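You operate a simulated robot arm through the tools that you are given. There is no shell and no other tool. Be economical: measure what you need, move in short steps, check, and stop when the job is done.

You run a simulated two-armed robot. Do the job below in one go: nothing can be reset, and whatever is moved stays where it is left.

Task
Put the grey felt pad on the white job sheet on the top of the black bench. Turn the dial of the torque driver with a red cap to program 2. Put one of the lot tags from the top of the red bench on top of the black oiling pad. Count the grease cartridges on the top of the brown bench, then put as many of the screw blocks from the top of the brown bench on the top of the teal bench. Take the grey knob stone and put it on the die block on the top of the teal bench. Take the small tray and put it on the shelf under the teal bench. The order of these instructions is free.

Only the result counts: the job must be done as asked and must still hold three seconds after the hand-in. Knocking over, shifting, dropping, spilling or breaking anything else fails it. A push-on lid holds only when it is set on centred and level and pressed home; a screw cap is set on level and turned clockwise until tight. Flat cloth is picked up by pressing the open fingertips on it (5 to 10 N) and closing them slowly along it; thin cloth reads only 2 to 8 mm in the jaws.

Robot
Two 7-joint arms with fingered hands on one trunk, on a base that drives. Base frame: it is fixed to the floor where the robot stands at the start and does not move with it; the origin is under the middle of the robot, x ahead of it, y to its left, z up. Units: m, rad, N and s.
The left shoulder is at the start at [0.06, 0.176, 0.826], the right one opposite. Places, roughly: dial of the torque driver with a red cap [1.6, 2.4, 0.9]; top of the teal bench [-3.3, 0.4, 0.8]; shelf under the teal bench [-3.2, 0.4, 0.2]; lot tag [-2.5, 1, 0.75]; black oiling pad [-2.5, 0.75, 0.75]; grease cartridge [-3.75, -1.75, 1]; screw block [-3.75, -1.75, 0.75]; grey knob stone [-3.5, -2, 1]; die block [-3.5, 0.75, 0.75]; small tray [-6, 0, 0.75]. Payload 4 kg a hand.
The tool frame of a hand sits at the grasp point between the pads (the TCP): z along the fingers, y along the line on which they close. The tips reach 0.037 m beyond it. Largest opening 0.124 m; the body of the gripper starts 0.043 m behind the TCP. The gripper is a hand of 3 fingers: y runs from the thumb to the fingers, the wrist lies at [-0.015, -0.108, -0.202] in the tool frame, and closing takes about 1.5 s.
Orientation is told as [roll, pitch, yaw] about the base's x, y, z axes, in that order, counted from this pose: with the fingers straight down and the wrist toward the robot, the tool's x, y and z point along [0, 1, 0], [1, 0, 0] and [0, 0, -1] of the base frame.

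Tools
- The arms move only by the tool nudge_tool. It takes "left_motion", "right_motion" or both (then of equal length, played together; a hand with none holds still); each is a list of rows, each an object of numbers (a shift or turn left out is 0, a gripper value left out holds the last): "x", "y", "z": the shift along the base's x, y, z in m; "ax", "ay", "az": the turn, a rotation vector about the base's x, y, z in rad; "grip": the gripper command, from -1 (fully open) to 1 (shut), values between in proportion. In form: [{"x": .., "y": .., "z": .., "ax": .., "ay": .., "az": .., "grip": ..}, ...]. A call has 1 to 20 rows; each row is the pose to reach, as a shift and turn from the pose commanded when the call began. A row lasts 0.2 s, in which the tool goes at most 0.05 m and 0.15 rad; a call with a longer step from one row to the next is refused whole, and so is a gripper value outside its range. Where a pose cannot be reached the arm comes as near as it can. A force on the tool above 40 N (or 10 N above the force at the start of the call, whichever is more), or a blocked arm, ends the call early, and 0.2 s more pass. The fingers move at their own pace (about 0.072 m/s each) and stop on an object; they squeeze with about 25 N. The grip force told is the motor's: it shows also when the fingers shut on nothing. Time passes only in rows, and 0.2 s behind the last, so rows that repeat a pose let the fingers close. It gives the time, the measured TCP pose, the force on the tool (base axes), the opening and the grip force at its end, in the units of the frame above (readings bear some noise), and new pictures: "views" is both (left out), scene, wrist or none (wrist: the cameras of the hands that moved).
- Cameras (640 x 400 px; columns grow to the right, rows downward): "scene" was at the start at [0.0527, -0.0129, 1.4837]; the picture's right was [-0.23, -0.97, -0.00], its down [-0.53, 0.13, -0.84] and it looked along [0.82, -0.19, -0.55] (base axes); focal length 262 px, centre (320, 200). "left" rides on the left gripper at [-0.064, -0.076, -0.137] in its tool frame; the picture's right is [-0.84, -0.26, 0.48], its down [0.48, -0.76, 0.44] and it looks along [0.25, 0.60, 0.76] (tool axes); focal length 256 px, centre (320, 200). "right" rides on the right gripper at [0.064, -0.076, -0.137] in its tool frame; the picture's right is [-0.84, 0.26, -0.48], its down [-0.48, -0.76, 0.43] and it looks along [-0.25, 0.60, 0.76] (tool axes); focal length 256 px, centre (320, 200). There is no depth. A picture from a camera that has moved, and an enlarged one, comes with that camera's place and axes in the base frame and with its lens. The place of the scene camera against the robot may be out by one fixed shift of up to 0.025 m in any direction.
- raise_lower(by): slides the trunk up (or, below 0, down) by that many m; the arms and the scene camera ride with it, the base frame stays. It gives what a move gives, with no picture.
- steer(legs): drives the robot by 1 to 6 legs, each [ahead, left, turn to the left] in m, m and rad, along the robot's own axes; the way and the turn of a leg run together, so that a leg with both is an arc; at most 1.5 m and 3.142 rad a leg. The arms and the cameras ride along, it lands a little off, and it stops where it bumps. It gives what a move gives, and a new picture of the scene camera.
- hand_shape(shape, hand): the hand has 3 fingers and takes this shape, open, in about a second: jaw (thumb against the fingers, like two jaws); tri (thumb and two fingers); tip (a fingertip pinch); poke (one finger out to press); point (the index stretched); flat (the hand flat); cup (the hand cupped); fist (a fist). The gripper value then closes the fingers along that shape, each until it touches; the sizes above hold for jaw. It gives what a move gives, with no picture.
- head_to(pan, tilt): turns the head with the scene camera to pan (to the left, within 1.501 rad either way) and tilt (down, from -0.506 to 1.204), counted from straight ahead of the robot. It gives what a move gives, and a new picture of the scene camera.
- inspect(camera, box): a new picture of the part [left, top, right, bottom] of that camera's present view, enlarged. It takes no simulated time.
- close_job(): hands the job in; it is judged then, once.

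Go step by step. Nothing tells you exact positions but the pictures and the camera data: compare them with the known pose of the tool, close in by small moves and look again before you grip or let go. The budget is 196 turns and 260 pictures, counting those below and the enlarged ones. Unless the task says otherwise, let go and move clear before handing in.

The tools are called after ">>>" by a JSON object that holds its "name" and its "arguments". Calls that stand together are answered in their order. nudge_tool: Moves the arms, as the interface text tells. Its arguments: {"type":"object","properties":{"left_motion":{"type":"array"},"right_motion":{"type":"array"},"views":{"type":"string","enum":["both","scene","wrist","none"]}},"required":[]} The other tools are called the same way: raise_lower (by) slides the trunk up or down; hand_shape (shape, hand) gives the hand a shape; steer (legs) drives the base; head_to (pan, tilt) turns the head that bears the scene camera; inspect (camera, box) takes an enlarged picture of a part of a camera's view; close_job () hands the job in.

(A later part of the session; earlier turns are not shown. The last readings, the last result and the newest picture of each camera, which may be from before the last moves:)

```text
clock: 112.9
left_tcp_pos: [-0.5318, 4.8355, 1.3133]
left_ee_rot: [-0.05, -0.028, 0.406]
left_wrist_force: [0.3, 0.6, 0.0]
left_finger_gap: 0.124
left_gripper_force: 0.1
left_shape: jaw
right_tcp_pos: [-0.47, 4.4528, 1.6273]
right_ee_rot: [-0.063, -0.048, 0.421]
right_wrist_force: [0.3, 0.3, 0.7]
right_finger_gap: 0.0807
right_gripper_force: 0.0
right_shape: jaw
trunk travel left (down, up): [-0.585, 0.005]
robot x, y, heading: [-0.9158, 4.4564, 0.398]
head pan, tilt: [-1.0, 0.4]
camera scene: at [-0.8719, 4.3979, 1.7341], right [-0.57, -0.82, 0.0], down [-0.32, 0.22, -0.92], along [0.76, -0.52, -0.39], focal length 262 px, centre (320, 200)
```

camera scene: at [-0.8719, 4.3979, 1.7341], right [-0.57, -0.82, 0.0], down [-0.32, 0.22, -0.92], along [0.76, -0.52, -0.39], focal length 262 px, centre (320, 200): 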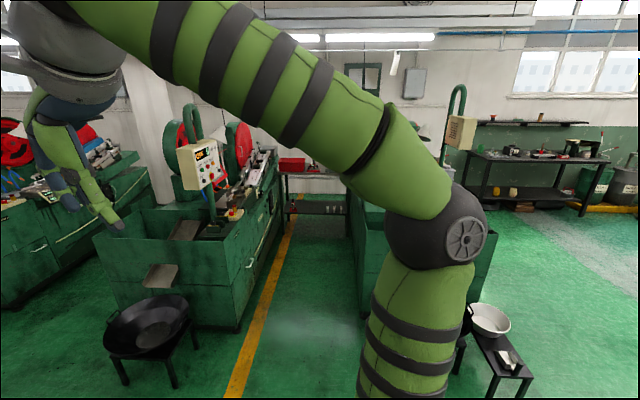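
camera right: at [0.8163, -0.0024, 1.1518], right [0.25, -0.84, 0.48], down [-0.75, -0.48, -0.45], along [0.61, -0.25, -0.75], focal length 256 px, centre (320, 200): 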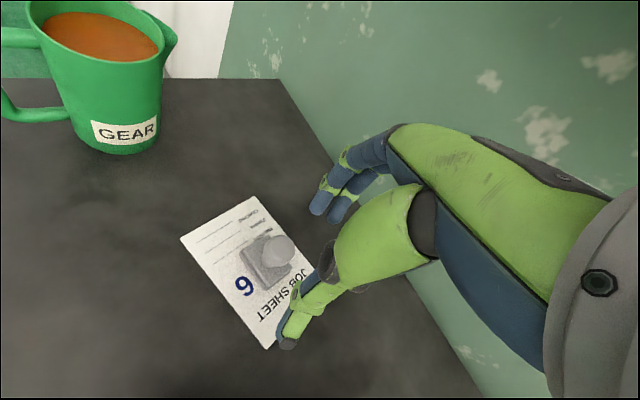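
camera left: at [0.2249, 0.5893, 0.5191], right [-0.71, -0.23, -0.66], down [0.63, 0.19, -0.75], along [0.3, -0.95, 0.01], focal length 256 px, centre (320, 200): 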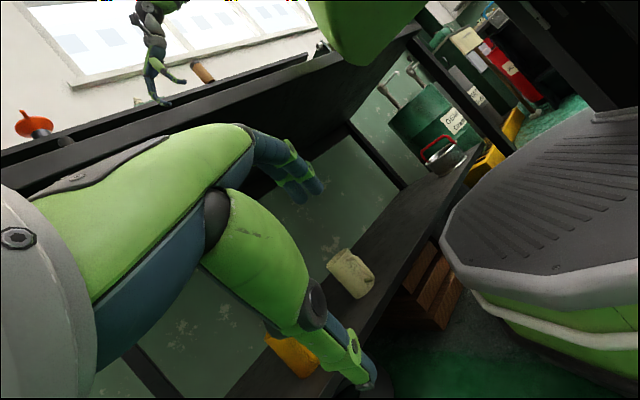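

There is a clear bay between the machines ending at a bench with the red-capped driver. I pull the arms into a narrow forward pose (levelling them) and drive to the bay mouth.

>>> {"name": "nudge_tool", "arguments": {"left_motion": [{"x": 0.03, "y": 0.002, "z": -0.007, "ax": 0.034, "ay": 0.047}, {"x": 0.06, "y": 0.004, "z": -0.015, "ax": 0.034, "ay": 0.047}, {"x": 0.09, "y": 0.006, "z": -0.02, "ax": 0.034, "ay": 0.047}, {"x": 0.12, "y": 0.008, "z": -0.03, "ax": 0.034, "ay": 0.047}, {"x": 0.15, "y": 0.01, "z": -0.035, "ax": 0.034, "ay": 0.047}, {"x": 0.18, "y": 0.012, "z": -0.04, "ax": 0.034, "ay": 0.047}, {"x": 0.211, "y": 0.013, "z": -0.05, "ax": 0.034, "ay": 0.047}, {"x": 0.211, "y": 0.013, "z": -0.05, "ax": 0.034, "ay": 0.047}, {"x": 0.211, "y": 0.013, "z": -0.05, "ax": 0.034, "ay": 0.047}, {"x": 0.211, "y": 0.013, "z": -0.05, "ax": 0.034, "ay": 0.047}], "right_motion": [{"x": 0.023, "y": 0.01, "z": -0.038, "ax": 0.038, "ay": 0.069}, {"x": 0.046, "y": 0.019, "z": -0.076, "ax": 0.038, "ay": 0.069}, {"x": 0.069, "y": 0.029, "z": -0.114, "ax": 0.038, "ay": 0.069}, {"x": 0.092, "y": 0.039, "z": -0.152, "ax": 0.038, "ay": 0.069}, {"x": 0.115, "y": 0.048, "z": -0.19, "ax": 0.038, "ay": 0.069}, {"x": 0.138, "y": 0.058, "z": -0.228, "ax": 0.038, "ay": 0.069}, {"x": 0.161, "y": 0.068, "z": -0.266, "ax": 0.038, "ay": 0.069}, {"x": 0.184, "y": 0.078, "z": -0.304, "ax": 0.038, "ay": 0.069}, {"x": 0.207, "y": 0.087, "z": -0.342, "ax": 0.038, "ay": 0.069}, {"x": 0.23, "y": 0.097, "z": -0.38, "ax": 0.038, "ay": 0.069}], "views": "none"}}

>>> {"name": "steer", "arguments": {"legs": [[0, 0, -1.06], [1.1, 0.25, 0]]}}

>>> {"name": "head_to", "arguments": {"pan": 0, "tilt": 0.45}}

```text
clock: 115.1
left_tcp_pos: [-0.3204, 4.8482, 1.261]
left_ee_rot: [-0.002, 0.002, 0.403]
left_wrist_force: [0.3, -0.2, 0.2]
left_finger_gap: 0.1243
left_gripper_force: 0.1
left_shape: jaw
right_tcp_pos: [-0.2391, 4.5498, 1.245]
right_ee_rot: [-0.001, 0.002, 0.421]
right_wrist_force: [-0.5, 0.3, 0.0]
right_finger_gap: 0.0808
right_gripper_force: 0.0
right_shape: jaw
trunk travel left (down, up): [-0.585, 0.005]
robot x, y, heading: [-0.9153, 4.4565, 0.397]
head pan, tilt: [-1.0, 0.4]
```

```text
clock: 123.6
left_tcp_pos: [0.7708, 3.6676, 1.2627]
left_ee_rot: [-0.001, -0.001, -0.632]
left_wrist_force: [-0.1, 0.1, 0.5]
left_finger_gap: 0.1238
left_gripper_force: 0.0
left_shape: jaw
right_tcp_pos: [0.5536, 3.4467, 1.2467]
right_ee_rot: [0.001, -0.001, -0.616]
right_wrist_force: [0.6, 0.1, 0.2]
right_finger_gap: 0.0804
right_gripper_force: 0.1
right_shape: jaw
trunk travel left (down, up): [-0.585, 0.005]
robot x, y, heading: [0.1246, 3.9789, -0.639]
head pan, tilt: [-1.0, 0.4]
camera scene: at [0.0922, 3.9123, 1.7341], right [-1.0, 0.07, 0.0], down [0.03, 0.39, -0.92], along [-0.06, -0.92, -0.39], focal length 262 px, centre (320, 200)
```

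scene: 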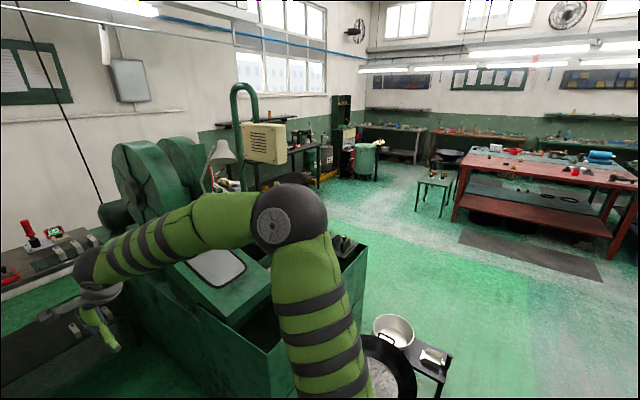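

```text
clock: 124.9
left_tcp_pos: [0.7696, 3.6675, 1.2624]
left_ee_rot: [-0.003, -0.001, -0.633]
left_wrist_force: [-0.5, 0.2, -0.6]
left_finger_gap: 0.1239
left_gripper_force: 0.0
left_shape: jaw
right_tcp_pos: [0.5525, 3.446, 1.2483]
right_ee_rot: [-0.001, -0.001, -0.616]
right_wrist_force: [0.6, -0.1, 1.0]
right_finger_gap: 0.0801
right_gripper_force: 0.1
right_shape: jaw
trunk travel left (down, up): [-0.585, 0.005]
robot x, y, heading: [0.1303, 3.974, -0.638]
head pan, tilt: [0.0, 0.45]
camera scene: at [0.1717, 3.9502, 1.7294], right [-0.6, -0.8, 0.0], down [-0.35, 0.26, -0.9], along [0.72, -0.54, -0.44], focal length 262 px, centre (320, 200)
```

scene: 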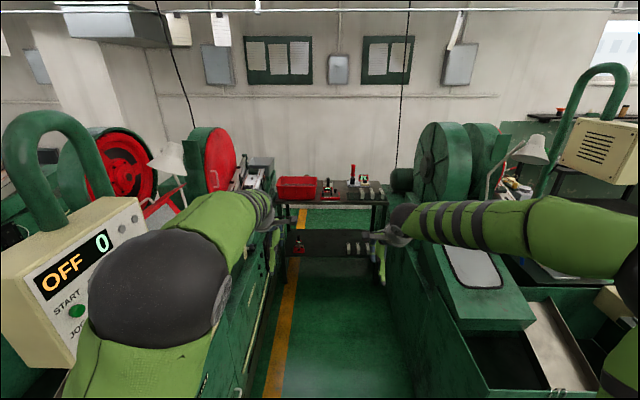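

I see the bay and its bench ahead with two drivers; my left elbow is close to the OFF panel. I zoom in on the bench.

>>> {"name": "inspect", "arguments": {"camera": "scene", "box": [260, 140, 420, 270]}}

```text
3.08 times, centred on (340, 205) of scene
camera zoom: at [0.1717, 3.9502, 1.7294], right [-0.6, -0.8, 0.0], down [-0.35, 0.26, -0.9], along [0.72, -0.54, -0.44], focal length 805 px, centre (258, 185)
```

zoom: 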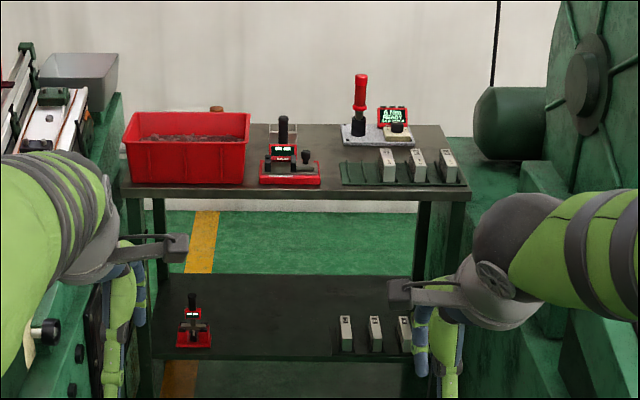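

The panel edge is about 0.5 m left of my path, so I shift slightly right and drive in in stages.

>>> {"name": "steer", "arguments": {"legs": [[0.15, -0.1, 0], [0.75, 0, -0.027]]}}

```text
clock: 130.1
left_tcp_pos: [1.4271, 3.0189, 1.2614]
left_ee_rot: [-0.002, 0.0, -0.66]
left_wrist_force: [1.0, 0.2, -0.4]
left_finger_gap: 0.124
left_gripper_force: 0.1
left_shape: jaw
right_tcp_pos: [1.2057, 2.8027, 1.246]
right_ee_rot: [-0.001, -0.001, -0.643]
right_wrist_force: [0.1, -0.1, 0.1]
right_finger_gap: 0.081
right_gripper_force: 0.0
right_shape: jaw
trunk travel left (down, up): [-0.585, 0.005]
robot x, y, heading: [0.7934, 3.3512, -0.664]
head pan, tilt: [0.0, 0.45]
camera scene: at [0.8383, 3.3178, 1.7294], right [-0.62, -0.79, 0.0], down [-0.34, 0.27, -0.9], along [0.71, -0.56, -0.44], focal length 262 px, centre (320, 200)
```

scene: 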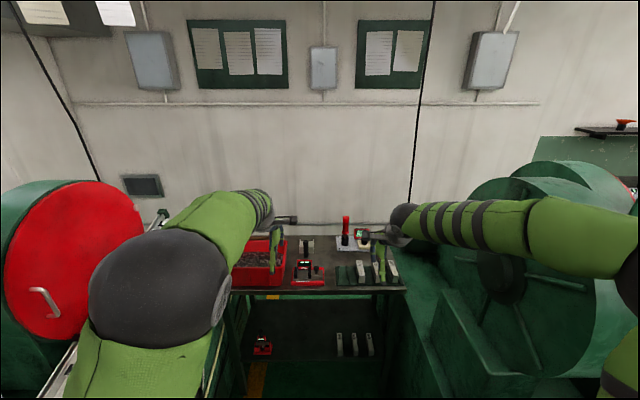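

Left side clear. I check the right elbow against the green drums before advancing.

>>> {"name": "head_to", "arguments": {"pan": -0.7, "tilt": 0.75}}

```text
clock: 131.2
left_tcp_pos: [1.4286, 3.0208, 1.263]
left_ee_rot: [-0.001, 0.001, -0.66]
left_wrist_force: [-0.2, 0.4, -0.8]
left_finger_gap: 0.1242
left_gripper_force: 0.0
left_shape: jaw
right_tcp_pos: [1.2055, 2.8047, 1.248]
right_ee_rot: [0.001, 0.001, -0.643]
right_wrist_force: [0.2, 0.4, 0.1]
right_finger_gap: 0.0806
right_gripper_force: 0.1
right_shape: jaw
trunk travel left (down, up): [-0.585, 0.005]
robot x, y, heading: [0.7936, 3.3456, -0.661]
head pan, tilt: [-0.7, 0.75]
camera scene: at [0.7824, 3.294, 1.703], right [-0.98, -0.2, 0.0], down [-0.14, 0.67, -0.73], along [0.15, -0.72, -0.68], focal length 262 px, centre (320, 200)
```

scene: 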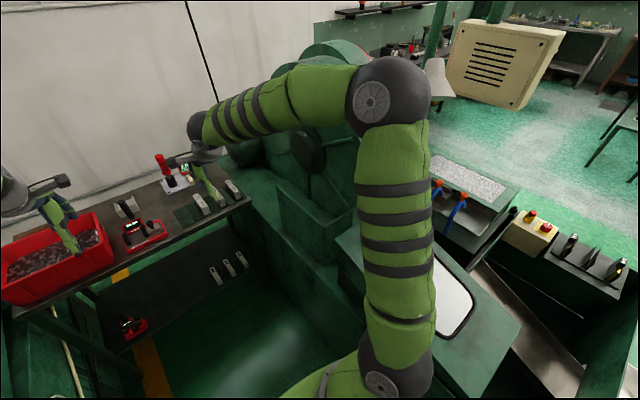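

Elbow sits about 1.5 m high, above the drums. I advance 0.4 m with a slight left shift and recheck.

>>> {"name": "steer", "arguments": {"legs": [[0.4, 0.05, 0]]}}

>>> {"name": "head_to", "arguments": {"pan": -0.2, "tilt": 0.85}}

```text
clock: 133.7
left_tcp_pos: [1.7775, 2.8045, 1.262]
left_ee_rot: [-0.002, 0.002, -0.663]
left_wrist_force: [0.0, 0.0, -0.9]
left_finger_gap: 0.124
left_gripper_force: 0.0
left_shape: jaw
right_tcp_pos: [1.5555, 2.5886, 1.2475]
right_ee_rot: [0.0, 0.002, -0.65]
right_wrist_force: [0.4, 0.5, -0.2]
right_finger_gap: 0.0807
right_gripper_force: 0.1
right_shape: jaw
trunk travel left (down, up): [-0.585, 0.005]
robot x, y, heading: [1.1457, 3.1337, -0.672]
head pan, tilt: [-0.7, 0.75]
camera scene: at [1.1341, 3.0812, 1.703], right [-0.98, -0.2, 0.0], down [-0.14, 0.67, -0.73], along [0.15, -0.72, -0.68], focal length 262 px, centre (320, 200)
```

scene: 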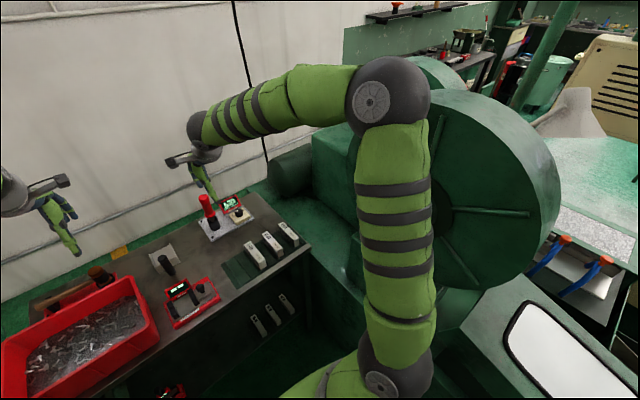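

```text
clock: 134.7
left_tcp_pos: [1.7775, 2.805, 1.2625]
left_ee_rot: [-0.001, 0.0, -0.663]
left_wrist_force: [0.4, -0.1, 0.8]
left_finger_gap: 0.1241
left_gripper_force: 0.0
left_shape: jaw
right_tcp_pos: [1.5538, 2.5898, 1.2474]
right_ee_rot: [-0.001, 0.0, -0.648]
right_wrist_force: [0.2, -0.3, 0.0]
right_finger_gap: 0.0807
right_gripper_force: 0.0
right_shape: jaw
trunk travel left (down, up): [-0.585, 0.005]
robot x, y, heading: [1.1412, 3.1407, -0.674]
head pan, tilt: [-0.201, 0.85]
camera scene: at [1.167, 3.1031, 1.695], right [-0.77, -0.64, 0.0], down [-0.48, 0.58, -0.66], along [0.42, -0.51, -0.75], focal length 262 px, centre (320, 200)
```

scene: 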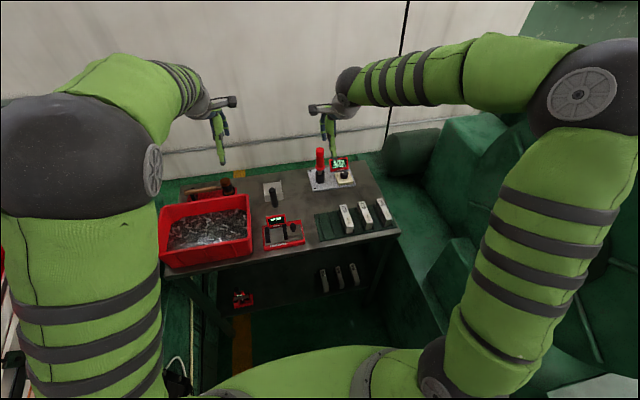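

No contact. I zoom in on the red-capped driver.

>>> {"name": "inspect", "arguments": {"camera": "scene", "box": [250, 130, 410, 250]}}

>>> {"name": "inspect", "arguments": {"camera": "right", "box": [0, 0, 640, 400]}}

```text
3.33 times, centred on (330, 190) of scene
camera zoom: at [1.167, 3.1031, 1.695], right [-0.77, -0.64, 0.0], down [-0.48, 0.58, -0.66], along [0.42, -0.51, -0.75], focal length 872 px, centre (287, 233)
```

zoom: 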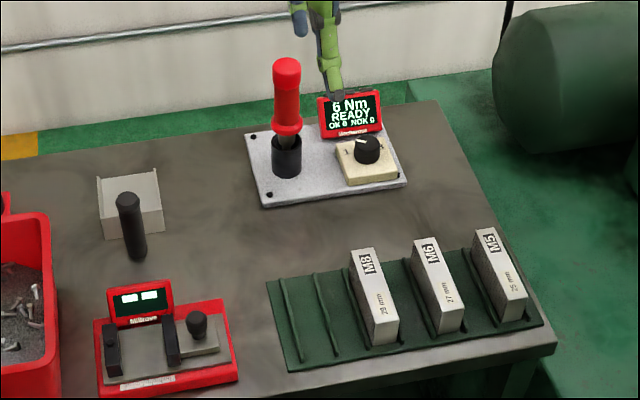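

```text
1.00 times, centred on (320, 200) of right
camera zoom: at [1.5328, 2.6854, 1.3845], right [-0.3, -0.82, 0.48], down [-0.9, 0.07, -0.43], along [0.32, -0.56, -0.76], focal length 256 px, centre (320, 200)
```

zoom: 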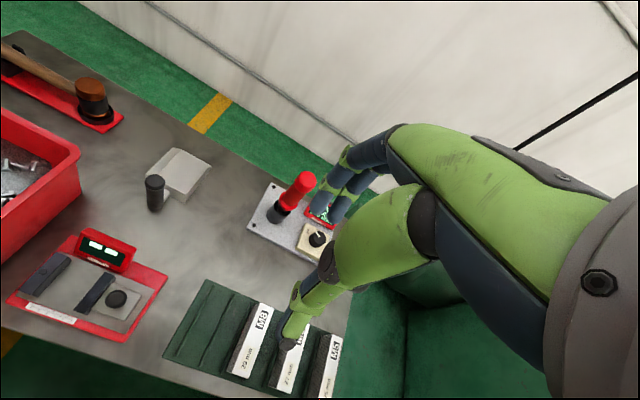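

>>> {"name": "inspect", "arguments": {"camera": "right", "box": [285, 205, 345, 265]}}

>>> {"name": "inspect", "arguments": {"camera": "scene", "box": [325, 150, 365, 190]}}

```text
6.67 times, centred on (315, 235) of right
camera zoom: at [1.5328, 2.6854, 1.3845], right [-0.3, -0.82, 0.48], down [-0.9, 0.07, -0.43], along [0.32, -0.56, -0.76], focal length 1707 px, centre (353, -33)
```

zoom: 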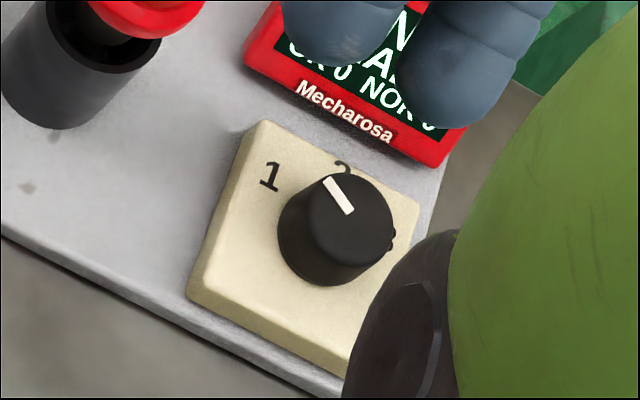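

```text
10.00 times, centred on (345, 170) of scene
camera zoom: at [1.167, 3.1031, 1.695], right [-0.77, -0.64, 0.0], down [-0.48, 0.58, -0.66], along [0.42, -0.51, -0.75], focal length 2615 px, centre (70, 500)
```

zoom: 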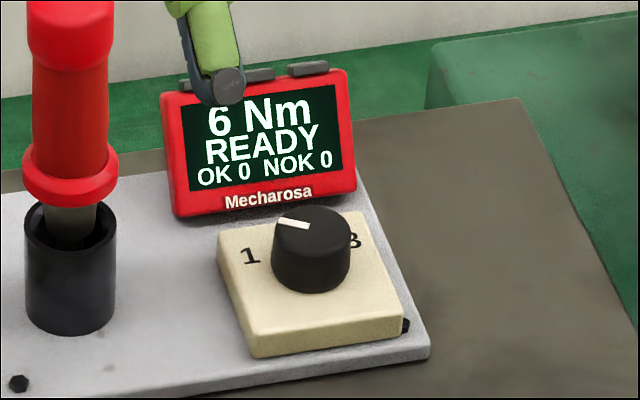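

The dial points at 1 (left), with 2 straight ahead of it and 3 right, 60° apart; so it needs a 60° clockwise turn. Knob centre is about (1.639, 2.372). I advance slightly and bring the right hand above it, yawed +45°.

>>> {"name": "steer", "arguments": {"legs": [[0.1, 0, 0]]}}

>>> {"name": "nudge_tool", "arguments": {"right_motion": [{"x": 0.0, "y": -0.02, "az": 0.12, "z": -0.02}, {"x": 0.0, "y": -0.05, "az": 0.24, "z": -0.04}, {"x": 0.0, "y": -0.08, "az": 0.36, "z": -0.06}, {"x": 0.002, "y": -0.11, "az": 0.48, "z": -0.08}, {"x": 0.004, "y": -0.14, "az": 0.6, "z": -0.1}, {"x": 0.007, "y": -0.156, "az": 0.72, "z": -0.12}, {"x": 0.007, "y": -0.156, "az": 0.76, "z": -0.12}], "views": "both"}}

```text
clock: 135.8
left_tcp_pos: [1.8585, 2.7384, 1.2622]
left_ee_rot: [-0.002, 0.001, -0.663]
left_wrist_force: [-0.3, 1.2, -0.3]
left_finger_gap: 0.1242
left_gripper_force: 0.1
left_shape: jaw
right_tcp_pos: [1.6357, 2.5255, 1.2467]
right_ee_rot: [0.0, 0.003, -0.647]
right_wrist_force: [0.2, -0.9, 0.1]
right_finger_gap: 0.0807
right_gripper_force: 0.1
right_shape: jaw
trunk travel left (down, up): [-0.585, 0.005]
robot x, y, heading: [1.2271, 3.0698, -0.667]
head pan, tilt: [-0.201, 0.85]
camera scene: at [1.2489, 3.0383, 1.6949], right [-0.76, -0.64, 0.0], down [-0.48, 0.58, -0.66], along [0.42, -0.5, -0.75], focal length 262 px, centre (320, 200)
```

scene: 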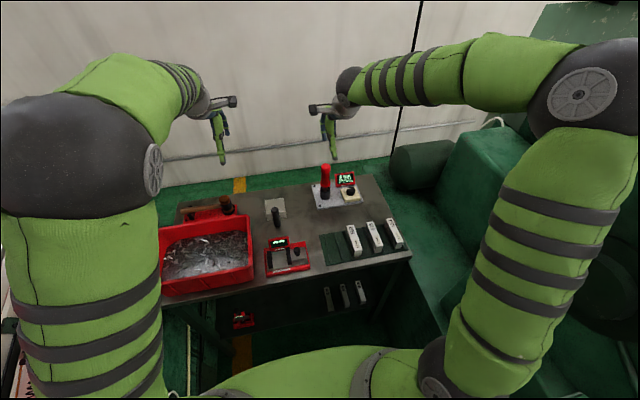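

```text
clock: 137.4
left_tcp_pos: [1.8584, 2.7413, 1.2633]
left_ee_rot: [-0.002, -0.001, -0.663]
left_wrist_force: [0.4, -0.1, -0.3]
left_finger_gap: 0.1242
left_gripper_force: 0.0
left_shape: jaw
right_tcp_pos: [1.6408, 2.3702, 1.1271]
right_ee_rot: [0.001, 0.001, 0.113]
right_wrist_force: [0.1, -0.9, 0.0]
right_finger_gap: 0.0807
right_gripper_force: 0.1
right_shape: jaw
trunk travel left (down, up): [-0.585, 0.005]
robot x, y, heading: [1.2276, 3.0708, -0.669]
head pan, tilt: [-0.201, 0.85]
camera scene: at [1.2471, 3.0399, 1.695], right [-0.76, -0.64, 0.0], down [-0.48, 0.57, -0.66], along [0.43, -0.5, -0.75], focal length 262 px, centre (320, 200)
camera right: at [1.5586, 2.4238, 1.2657], right [0.35, -0.8, 0.48], down [-0.7, -0.57, -0.43], along [0.62, -0.19, -0.76], focal length 256 px, centre (320, 200)
```

scene: 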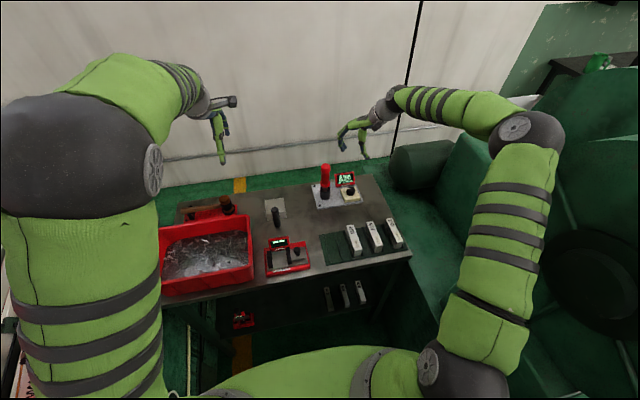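
right: 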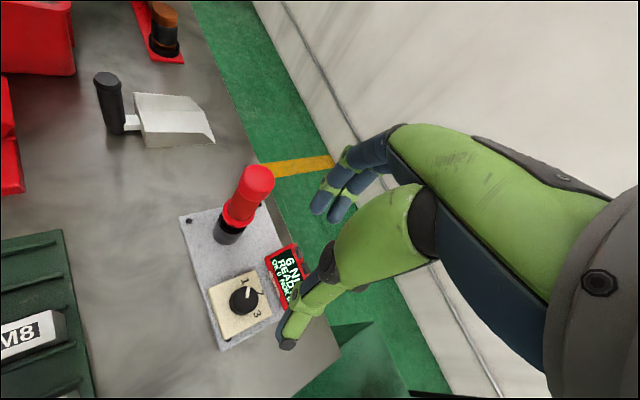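

>>> {"name": "inspect", "arguments": {"camera": "right", "box": [195, 250, 315, 350]}}

```text
4.00 times, centred on (255, 300) of right
camera zoom: at [1.5586, 2.4238, 1.2657], right [0.35, -0.8, 0.48], down [-0.7, -0.57, -0.43], along [0.62, -0.19, -0.76], focal length 1024 px, centre (580, -200)
```

zoom: 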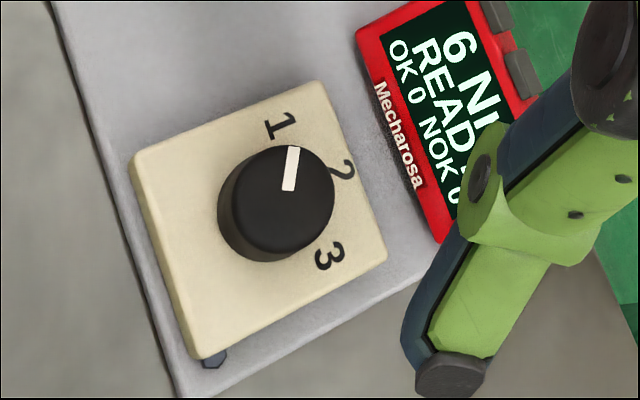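

Triangulating both views puts the plate top at z≈0.867 and the knob centre at (1.6445, 2.361), knob top ≈0.897. I narrow the jaws and come down over the knob.

>>> {"name": "nudge_tool", "arguments": {"right_motion": [{"x": 0.0037, "y": -0.009, "grip": 0.0}, {"x": 0.0037, "y": -0.009, "z": -0.04}, {"x": 0.0037, "y": -0.009, "z": -0.08}, {"x": 0.0037, "y": -0.009, "z": -0.12}, {"x": 0.0037, "y": -0.009, "z": -0.155}, {"x": 0.0037, "y": -0.009, "z": -0.18}, {"x": 0.0037, "y": -0.009, "z": -0.18}], "views": "wrist"}}

```text
clock: 139.0
left_tcp_pos: [1.8582, 2.7416, 1.2624]
left_ee_rot: [-0.002, 0.0, -0.662]
left_wrist_force: [0.1, -0.8, 0.6]
left_finger_gap: 0.1239
left_gripper_force: 0.1
left_shape: jaw
right_tcp_pos: [1.6452, 2.3614, 0.9474]
right_ee_rot: [0.0, 0.0, 0.113]
right_wrist_force: [0.2, 1.2, -0.3]
right_finger_gap: 0.0625
right_gripper_force: 0.1
right_shape: jaw
trunk travel left (down, up): [-0.585, 0.005]
robot x, y, heading: [1.2196, 3.0694, -0.671]
head pan, tilt: [-0.201, 0.85]
camera right: at [1.563, 2.4149, 1.0851], right [0.35, -0.8, 0.48], down [-0.7, -0.56, -0.43], along [0.62, -0.19, -0.76], focal length 256 px, centre (320, 200)
```

right: 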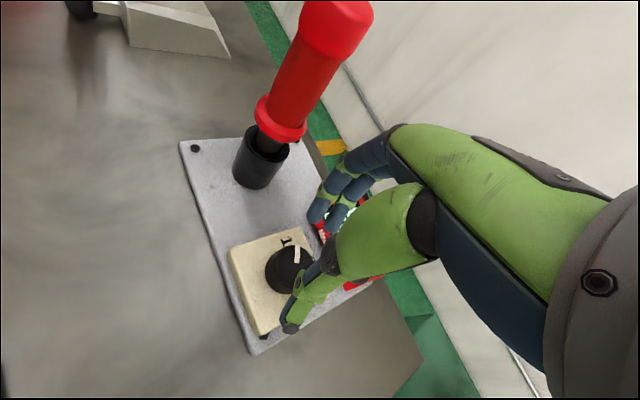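

>>> {"name": "inspect", "arguments": {"camera": "right", "box": [215, 190, 375, 350]}}

```text
2.50 times, centred on (295, 270) of right
camera zoom: at [1.563, 2.4149, 1.0851], right [0.35, -0.8, 0.48], down [-0.7, -0.56, -0.43], along [0.62, -0.19, -0.76], focal length 640 px, centre (382, 25)
```

zoom: 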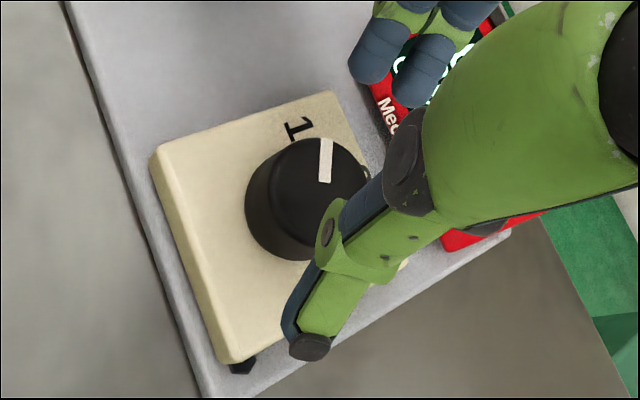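

Alignment is good. I descend the last part and close on the knob.

>>> {"name": "nudge_tool", "arguments": {"right_motion": [{"y": 0.001, "z": -0.02}, {"y": 0.001, "z": -0.036}, {"y": 0.001, "z": -0.036, "grip": 1}, {"y": 0.001, "z": -0.036}, {"y": 0.001, "z": -0.036}, {"y": 0.001, "z": -0.036}, {"y": 0.001, "z": -0.036}], "views": "wrist"}}

```text
clock: 140.2
left_tcp_pos: [1.855, 2.741, 1.2643]
left_ee_rot: [-0.002, -0.002, -0.665]
left_wrist_force: [-0.1, 0.3, 0.9]
left_finger_gap: 0.1242
left_gripper_force: 0.1
left_shape: jaw
right_tcp_pos: [1.6411, 2.3603, 0.9187]
right_ee_rot: [-0.004, -0.004, 0.106]
right_wrist_force: [-14.2, 5.3, 22.6]
right_finger_gap: 0.0413
right_gripper_force: 24.7
right_shape: jaw
trunk travel left (down, up): [-0.585, 0.005]
robot x, y, heading: [1.2237, 3.0747, -0.674]
head pan, tilt: [-0.201, 0.85]
stopped in row 6 (right hand): the force on the tool passed its limit (the readings are from after the stop); the commanded pose is now the measured one
camera right: at [1.5591, 2.4151, 1.0543], right [0.34, -0.8, 0.49], down [-0.7, -0.56, -0.43], along [0.62, -0.19, -0.76], focal length 256 px, centre (320, 200)
```

right: 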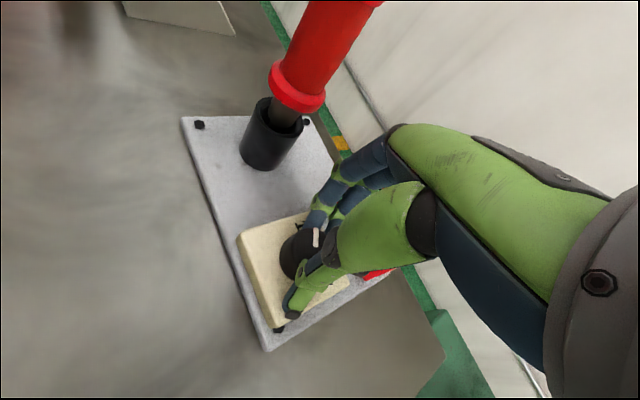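

The knob is gripped (gap 41 mm) with tips touching the plate. I ease up a little and turn 60° clockwise.

>>> {"name": "nudge_tool", "arguments": {"right_motion": [{"z": 0.003}, {"z": 0.004, "az": -0.13}, {"z": 0.004, "az": -0.26}, {"z": 0.004, "az": -0.39}, {"z": 0.004, "az": -0.52}, {"z": 0.004, "az": -0.65}, {"z": 0.004, "az": -0.78}, {"z": 0.004, "az": -0.91}, {"z": 0.004, "az": -1.047}, {"z": 0.004, "az": -1.047}], "views": "wrist"}}

```text
clock: 142.4
left_tcp_pos: [1.8564, 2.7425, 1.2633]
left_ee_rot: [-0.001, -0.001, -0.664]
left_wrist_force: [-0.5, 0.6, -0.4]
left_finger_gap: 0.1241
left_gripper_force: 0.1
left_shape: jaw
right_tcp_pos: [1.6421, 2.362, 0.9189]
right_ee_rot: [-0.003, 0.001, -0.939]
right_wrist_force: [-22.4, 20.6, 4.2]
right_finger_gap: 0.0414
right_gripper_force: 24.5
right_shape: jaw
trunk travel left (down, up): [-0.585, 0.005]
robot x, y, heading: [1.2251, 3.0737, -0.669]
head pan, tilt: [-0.201, 0.85]
camera right: at [1.6492, 2.4606, 1.0556], right [-0.52, -0.7, 0.48], down [-0.84, 0.33, -0.43], along [0.15, -0.63, -0.76], focal length 256 px, centre (320, 200)
```

right: 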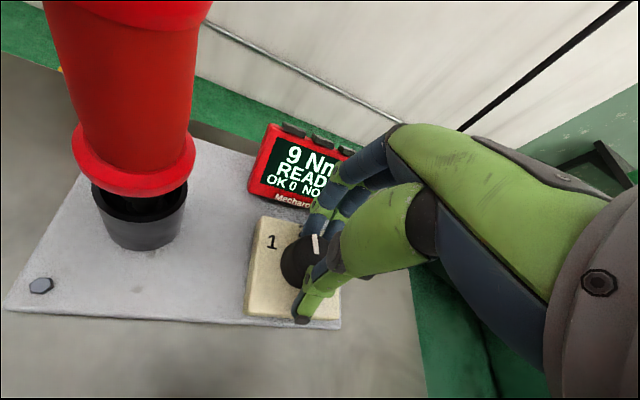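

The display changed to 9 Nm and the pointer has turned. I release gently and lift.

>>> {"name": "nudge_tool", "arguments": {"right_motion": [{"grip": 0.1}, {"grip": 0.0}, {"grip": 0.0}, {"z": 0.03}, {"z": 0.07}, {"z": 0.11}, {"z": 0.15}], "views": "wrist"}}

>>> {"name": "inspect", "arguments": {"camera": "right", "box": [180, 200, 340, 340]}}

```text
clock: 144.0
left_tcp_pos: [1.8567, 2.7414, 1.2623]
left_ee_rot: [0.0, 0.001, -0.665]
left_wrist_force: [-0.4, -0.5, 0.3]
left_finger_gap: 0.124
left_gripper_force: 0.2
left_shape: jaw
right_tcp_pos: [1.6434, 2.3596, 1.0689]
right_ee_rot: [-0.002, -0.001, -0.939]
right_wrist_force: [-0.7, 0.1, 1.1]
right_finger_gap: 0.0622
right_gripper_force: 0.1
right_shape: jaw
trunk travel left (down, up): [-0.585, 0.005]
robot x, y, heading: [1.2262, 3.0737, -0.67]
head pan, tilt: [-0.201, 0.85]
camera right: at [1.6507, 2.4593, 1.2056], right [-0.52, -0.7, 0.49], down [-0.84, 0.33, -0.43], along [0.15, -0.63, -0.76], focal length 256 px, centre (320, 200)
```

right: 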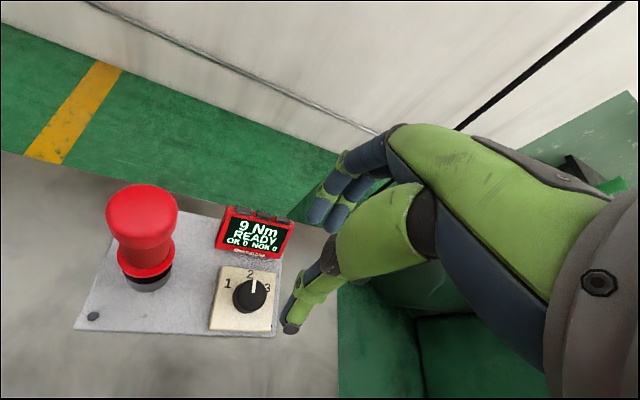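

```text
2.86 times, centred on (260, 270) of right
camera zoom: at [1.6507, 2.4593, 1.2056], right [-0.52, -0.7, 0.49], down [-0.84, 0.33, -0.43], along [0.15, -0.63, -0.76], focal length 731 px, centre (491, 0)
```

zoom: 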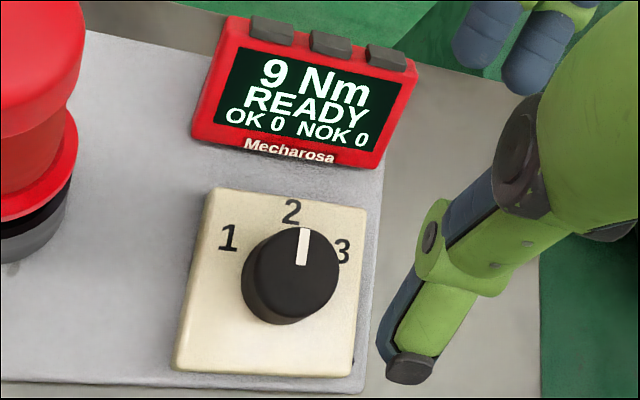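

The dial is on 2 with the driver untouched. I bring the right hand back to its travel pose and reverse out of the bay.

>>> {"name": "nudge_tool", "arguments": {"right_motion": [{"z": 0.045}, {"z": 0.09}, {"z": 0.13}, {"z": 0.18, "y": 0.02, "az": 0.13}, {"z": 0.18, "y": 0.06, "az": 0.26}, {"z": 0.18, "y": 0.1, "az": 0.27}, {"z": 0.18, "y": 0.14, "x": -0.01, "az": 0.27}, {"z": 0.18, "y": 0.166, "x": -0.01, "az": 0.27, "grip": -0.5}], "views": "none"}}

>>> {"name": "steer", "arguments": {"legs": [[-1.4, 0, 0], [-0.9, 0, 0]]}}

```text
refused: row 4 steps farther than a row can; nothing moved
```

```text
clock: 155.3
left_tcp_pos: [0.0608, 4.1446, 1.2627]
left_ee_rot: [-0.002, -0.002, -0.662]
left_wrist_force: [-0.2, -0.1, 0.7]
left_finger_gap: 0.1241
left_gripper_force: 0.0
left_shape: jaw
right_tcp_pos: [-0.1521, 3.7641, 1.0682]
right_ee_rot: [-0.004, -0.002, -0.936]
right_wrist_force: [-0.5, 0.8, -0.4]
right_finger_gap: 0.0619
right_gripper_force: 0.1
right_shape: jaw
trunk travel left (down, up): [-0.585, 0.005]
robot x, y, heading: [-0.5767, 4.4746, -0.67]
head pan, tilt: [-0.201, 0.85]
camera scene: at [-0.5509, 4.4422, 1.695], right [-0.76, -0.65, 0.0], down [-0.48, 0.57, -0.66], along [0.43, -0.5, -0.75], focal length 262 px, centre (320, 200)
```

scene: 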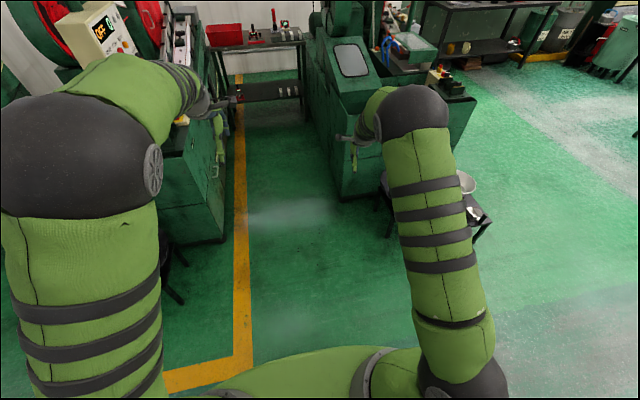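

Backed out. I quickly check that the bench still looks right, and then travel to the red bench.

>>> {"name": "inspect", "arguments": {"camera": "scene", "box": [200, 0, 320, 100]}}

>>> {"name": "nudge_tool", "arguments": {"right_motion": [{"z": 0.045}, {"z": 0.09, "az": 0.13}, {"z": 0.13, "az": 0.27}, {"z": 0.17, "x": -0.02, "y": 0.01, "az": 0.27}, {"z": 0.17, "x": -0.05, "y": 0.03, "az": 0.27}, {"z": 0.17, "x": -0.08, "y": 0.06, "az": 0.27, "grip": -0.5}], "views": "none"}}

>>> {"name": "steer", "arguments": {"legs": [[0, 0, -1.5], [0.7, -0.7, 0], [0.7, -0.3, 0]]}}

>>> {"name": "head_to", "arguments": {"pan": 0, "tilt": 0.4}}

```text
4.00 times, centred on (260, 50) of scene
camera zoom: at [-0.5509, 4.4422, 1.695], right [-0.76, -0.65, 0.0], down [-0.48, 0.57, -0.66], along [0.43, -0.5, -0.75], focal length 1046 px, centre (560, 800)
```

zoom: 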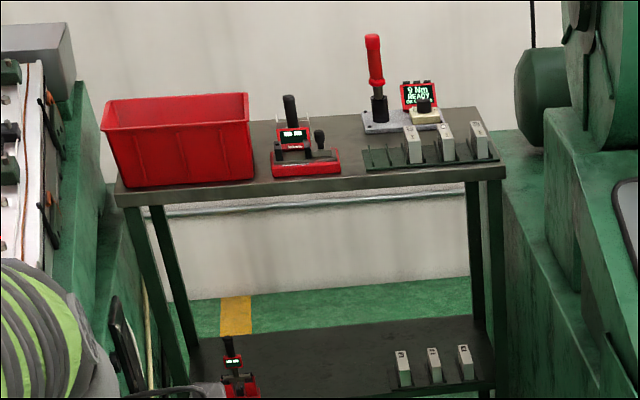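

```text
clock: 156.7
left_tcp_pos: [0.0602, 4.1458, 1.2631]
left_ee_rot: [0.0, -0.001, -0.662]
left_wrist_force: [0.9, 1.1, 1.0]
left_finger_gap: 0.1239
left_gripper_force: 0.0
left_shape: jaw
right_tcp_pos: [-0.234, 3.826, 1.2389]
right_ee_rot: [-0.003, -0.005, -0.667]
right_wrist_force: [-0.5, 1.2, 0.0]
right_finger_gap: 0.0928
right_gripper_force: 0.0
right_shape: jaw
trunk travel left (down, up): [-0.585, 0.005]
robot x, y, heading: [-0.5721, 4.4733, -0.669]
head pan, tilt: [-0.201, 0.85]
```

```text
clock: 168.1
left_tcp_pos: [-2.2703, 3.3284, 1.263]
left_ee_rot: [0.0, 0.0, -2.135]
left_wrist_force: [0.7, 0.5, 0.4]
left_finger_gap: 0.1239
left_gripper_force: 0.0
left_shape: jaw
right_tcp_pos: [-2.6185, 3.5912, 1.2394]
right_ee_rot: [-0.008, -0.001, -2.143]
right_wrist_force: [0.5, 0.3, 1.1]
right_finger_gap: 0.0929
right_gripper_force: 0.0
right_shape: jaw
trunk travel left (down, up): [-0.585, 0.005]
robot x, y, heading: [-2.0049, 3.989, -2.144]
head pan, tilt: [-0.201, 0.85]
stopped in leg 3: the robot was blocked; the commanded pose is now the measured one
camera scene: at [-2.0434, 3.969, 1.6952], right [-0.72, 0.7, 0.0], down [0.52, 0.54, -0.66], along [-0.46, -0.47, -0.75], focal length 262 px, centre (320, 200)
```

scene: 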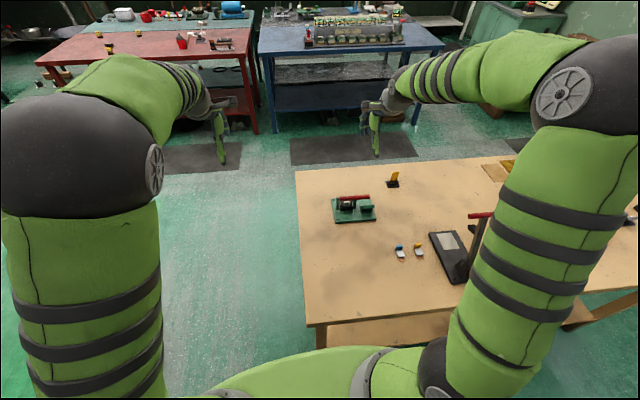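

```text
clock: 169.0
left_tcp_pos: [-2.2718, 3.3266, 1.2606]
left_ee_rot: [0.0, 0.001, -2.139]
left_wrist_force: [-0.2, -0.2, 0.2]
left_finger_gap: 0.1241
left_gripper_force: 0.0
left_shape: jaw
right_tcp_pos: [-2.6204, 3.5885, 1.2359]
right_ee_rot: [-0.005, 0.001, -2.143]
right_wrist_force: [-0.2, 0.9, 0.4]
right_finger_gap: 0.093
right_gripper_force: 0.1
right_shape: jaw
trunk travel left (down, up): [-0.585, 0.005]
robot x, y, heading: [-2.0041, 3.99, -2.143]
head pan, tilt: [0.0, 0.4]
camera scene: at [-2.0432, 3.9443, 1.7341], right [-0.84, 0.54, 0.0], down [0.21, 0.33, -0.92], along [-0.5, -0.77, -0.39], focal length 262 px, centre (320, 200)
```

scene: 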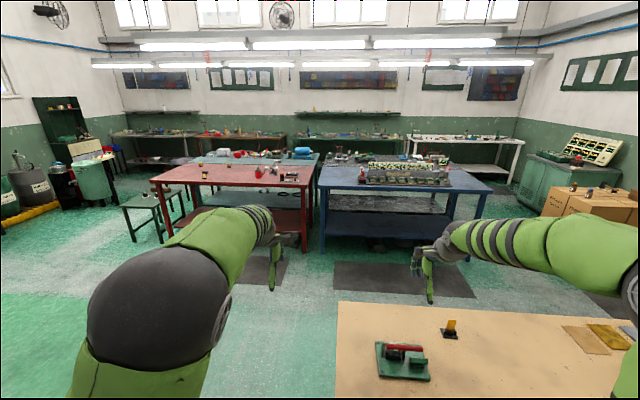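

I brushed the wooden table's side; its items are all upright. I slide left, clear of it, then drive to the near side of the red bench.

>>> {"name": "steer", "arguments": {"legs": [[-0.1, 0.8, 0], [1.2, 0.5, 0], [0.7, 0, -0.09]]}}

>>> {"name": "head_to", "arguments": {"pan": 0, "tilt": 0.6}}

```text
clock: 183.1
left_tcp_pos: [-2.1961, 1.1183, 1.2601]
left_ee_rot: [-0.002, 0.003, -2.221]
left_wrist_force: [-0.5, -0.4, 1.3]
left_finger_gap: 0.1239
left_gripper_force: 0.0
left_shape: jaw
right_tcp_pos: [-2.5203, 1.4089, 1.2362]
right_ee_rot: [-0.005, 0.002, -2.228]
right_wrist_force: [-0.4, 0.2, -0.2]
right_finger_gap: 0.093
right_gripper_force: 0.0
right_shape: jaw
trunk travel left (down, up): [-0.585, 0.005]
robot x, y, heading: [-1.8715, 1.7563, -2.224]
head pan, tilt: [0.0, 0.4]
camera scene: at [-1.9162, 1.7142, 1.7341], right [-0.79, 0.61, 0.0], down [0.24, 0.31, -0.92], along [-0.56, -0.73, -0.39], focal length 262 px, centre (320, 200)
```

scene: 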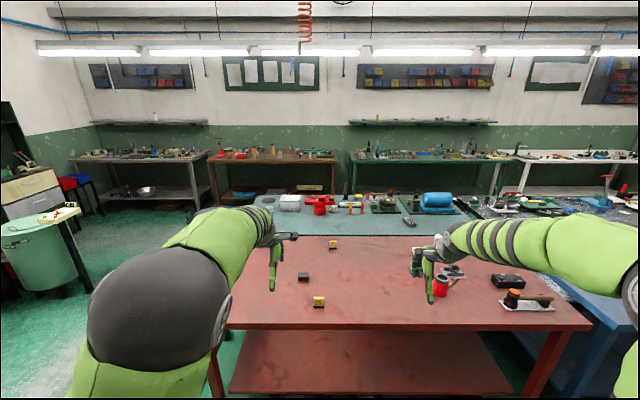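

```text
clock: 183.8
left_tcp_pos: [-2.1957, 1.1193, 1.2606]
left_ee_rot: [0.0, 0.004, -2.221]
left_wrist_force: [0.4, -0.5, -0.4]
left_finger_gap: 0.1239
left_gripper_force: 0.1
left_shape: jaw
right_tcp_pos: [-2.521, 1.4091, 1.2356]
right_ee_rot: [-0.005, 0.001, -2.228]
right_wrist_force: [-0.5, -0.3, 0.2]
right_finger_gap: 0.093
right_gripper_force: 0.0
right_shape: jaw
trunk travel left (down, up): [-0.585, 0.005]
robot x, y, heading: [-1.8749, 1.7565, -2.226]
head pan, tilt: [0.0, 0.6]
camera scene: at [-1.9131, 1.7182, 1.7159], right [-0.79, 0.61, 0.0], down [0.34, 0.45, -0.83], along [-0.5, -0.65, -0.56], focal length 262 px, centre (320, 200)
```

scene: 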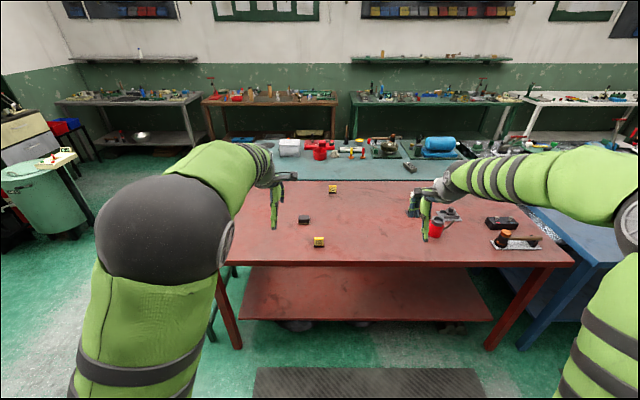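

Very good overview of the red bench; the tags and pad seem to lie there. I zoom in.

>>> {"name": "inspect", "arguments": {"camera": "scene", "box": [280, 170, 400, 260]}}

>>> {"name": "inspect", "arguments": {"camera": "scene", "box": [250, 125, 470, 190]}}

>>> {"name": "inspect", "arguments": {"camera": "scene", "box": [200, 80, 350, 140]}}

```text
4.44 times, centred on (340, 215) of scene
camera zoom: at [-1.9131, 1.7182, 1.7159], right [-0.79, 0.61, 0.0], down [0.34, 0.45, -0.83], along [-0.5, -0.65, -0.56], focal length 1162 px, centre (231, 133)
```

zoom: 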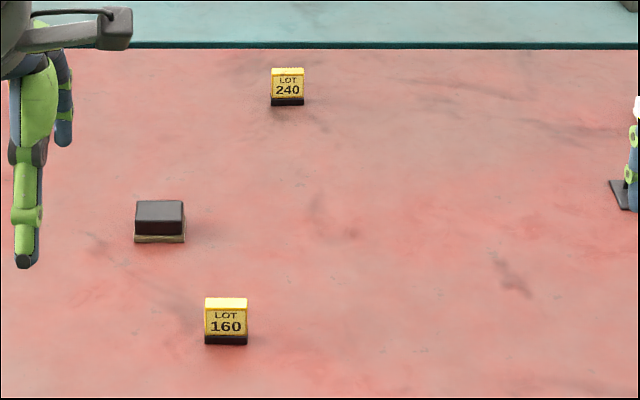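

```text
2.91 times, centred on (360, 158) of scene
camera zoom: at [-1.9131, 1.7182, 1.7159], right [-0.79, 0.61, 0.0], down [0.34, 0.45, -0.83], along [-0.5, -0.65, -0.56], focal length 761 px, centre (204, 324)
```

zoom: 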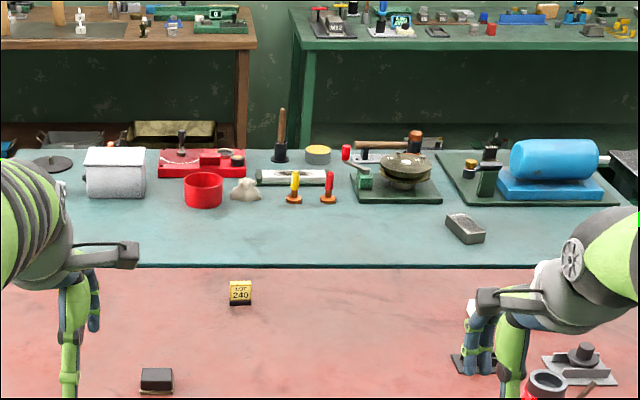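

```text
4.27 times, centred on (275, 110) of scene
camera zoom: at [-1.9131, 1.7182, 1.7159], right [-0.79, 0.61, 0.0], down [0.34, 0.45, -0.83], along [-0.5, -0.65, -0.56], focal length 1116 px, centre (512, 584)
```

zoom: 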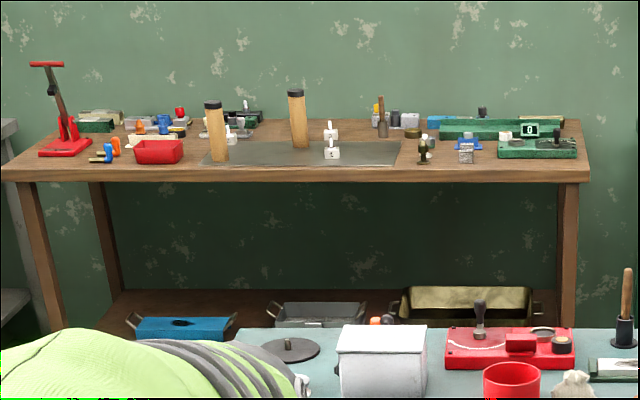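

Tag LOT 160 is ≈(-2.48, 0.97) and the black oiling pad ≈(-2.52, 0.78). I close in to work with the left hand.

>>> {"name": "steer", "arguments": {"legs": [[0.4, -0.1, -0.01]]}}

>>> {"name": "head_to", "arguments": {"pan": 0.15, "tilt": 0.9}}

```text
clock: 186.4
left_tcp_pos: [-2.5267, 0.8608, 1.2612]
left_ee_rot: [0.0, 0.005, -2.224]
left_wrist_force: [0.2, 0.1, 0.5]
left_finger_gap: 0.1238
left_gripper_force: 0.0
left_shape: jaw
right_tcp_pos: [-2.8496, 1.1545, 1.2349]
right_ee_rot: [-0.006, 0.002, -2.233]
right_wrist_force: [-0.2, -0.1, -0.3]
right_finger_gap: 0.0928
right_gripper_force: 0.1
right_shape: jaw
trunk travel left (down, up): [-0.585, 0.005]
robot x, y, heading: [-2.1991, 1.4961, -2.235]
head pan, tilt: [0.0, 0.6]
camera scene: at [-2.2413, 1.459, 1.7158], right [-0.79, 0.61, 0.0], down [0.35, 0.45, -0.82], along [-0.51, -0.65, -0.57], focal length 262 px, centre (320, 200)
```

scene: 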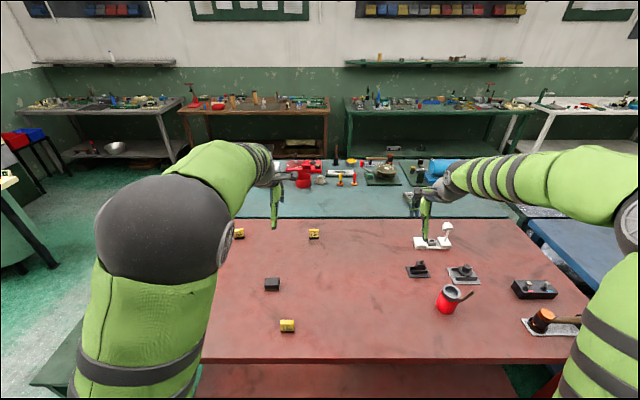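

```text
clock: 187.2
left_tcp_pos: [-2.525, 0.8615, 1.2611]
left_ee_rot: [0.002, 0.003, -2.224]
left_wrist_force: [-0.2, -0.1, 0.7]
left_finger_gap: 0.1239
left_gripper_force: 0.1
left_shape: jaw
right_tcp_pos: [-2.8487, 1.1549, 1.2366]
right_ee_rot: [-0.005, 0.003, -2.231]
right_wrist_force: [0.3, -0.7, 0.2]
right_finger_gap: 0.093
right_gripper_force: 0.1
right_shape: jaw
trunk travel left (down, up): [-0.585, 0.005]
robot x, y, heading: [-2.1987, 1.5008, -2.232]
head pan, tilt: [0.15, 0.901]
camera scene: at [-2.2232, 1.4635, 1.6911], right [-0.87, 0.49, 0.0], down [0.38, 0.68, -0.62], along [-0.3, -0.54, -0.78], focal length 262 px, centre (320, 200)
```

scene: 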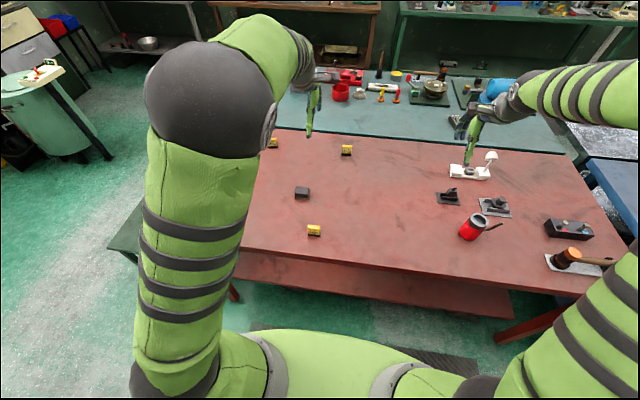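

I bring the left hand above tag LOT 160 and look with its camera.

>>> {"name": "nudge_tool", "arguments": {"left_motion": [{"x": 0.015, "y": 0.03, "z": -0.03}, {"x": 0.03, "y": 0.06, "z": -0.06}, {"x": 0.045, "y": 0.09, "z": -0.09}, {"x": 0.061, "y": 0.11, "z": -0.12}, {"x": 0.061, "y": 0.11, "z": -0.16}], "views": "wrist"}}

```text
clock: 188.4
left_tcp_pos: [-2.4655, 0.9707, 1.1001]
left_ee_rot: [-0.001, 0.003, -2.224]
left_wrist_force: [0.0, 0.0, -0.8]
left_finger_gap: 0.124
left_gripper_force: 0.1
left_shape: jaw
right_tcp_pos: [-2.8484, 1.1525, 1.2347]
right_ee_rot: [-0.007, 0.003, -2.234]
right_wrist_force: [-0.3, 0.0, 0.7]
right_finger_gap: 0.0931
right_gripper_force: 0.0
right_shape: jaw
trunk travel left (down, up): [-0.585, 0.005]
robot x, y, heading: [-2.1958, 1.4929, -2.231]
head pan, tilt: [0.15, 0.901]
camera left: at [-2.4692, 1.0672, 1.2361], right [-0.51, 0.71, -0.48], down [0.85, 0.31, -0.43], along [-0.16, -0.63, -0.76], focal length 256 px, centre (320, 200)
```

left: 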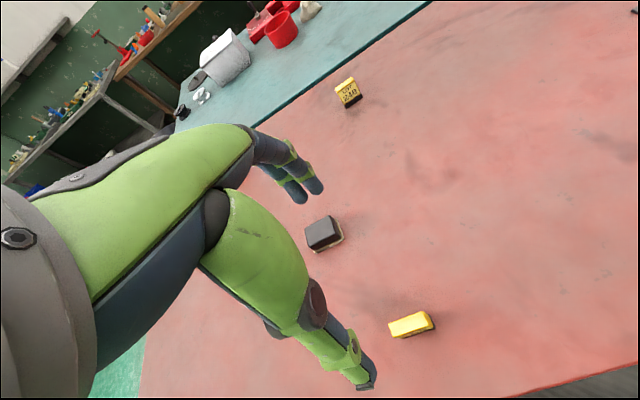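

>>> {"name": "inspect", "arguments": {"camera": "left", "box": [280, 190, 460, 350]}}

```text
2.50 times, centred on (370, 270) of left
camera zoom: at [-2.4692, 1.0672, 1.2361], right [-0.51, 0.71, -0.48], down [0.85, 0.31, -0.43], along [-0.16, -0.63, -0.76], focal length 640 px, centre (195, 25)
```

zoom: 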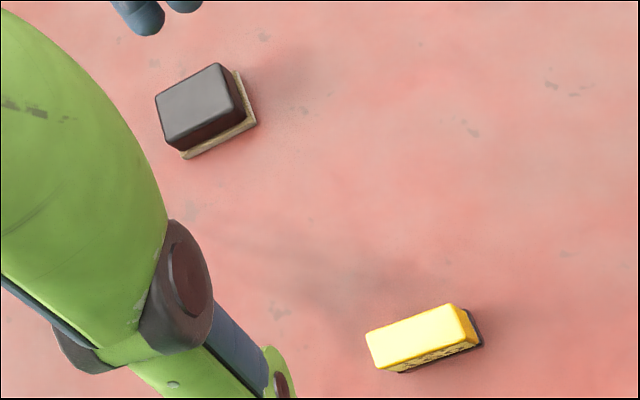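

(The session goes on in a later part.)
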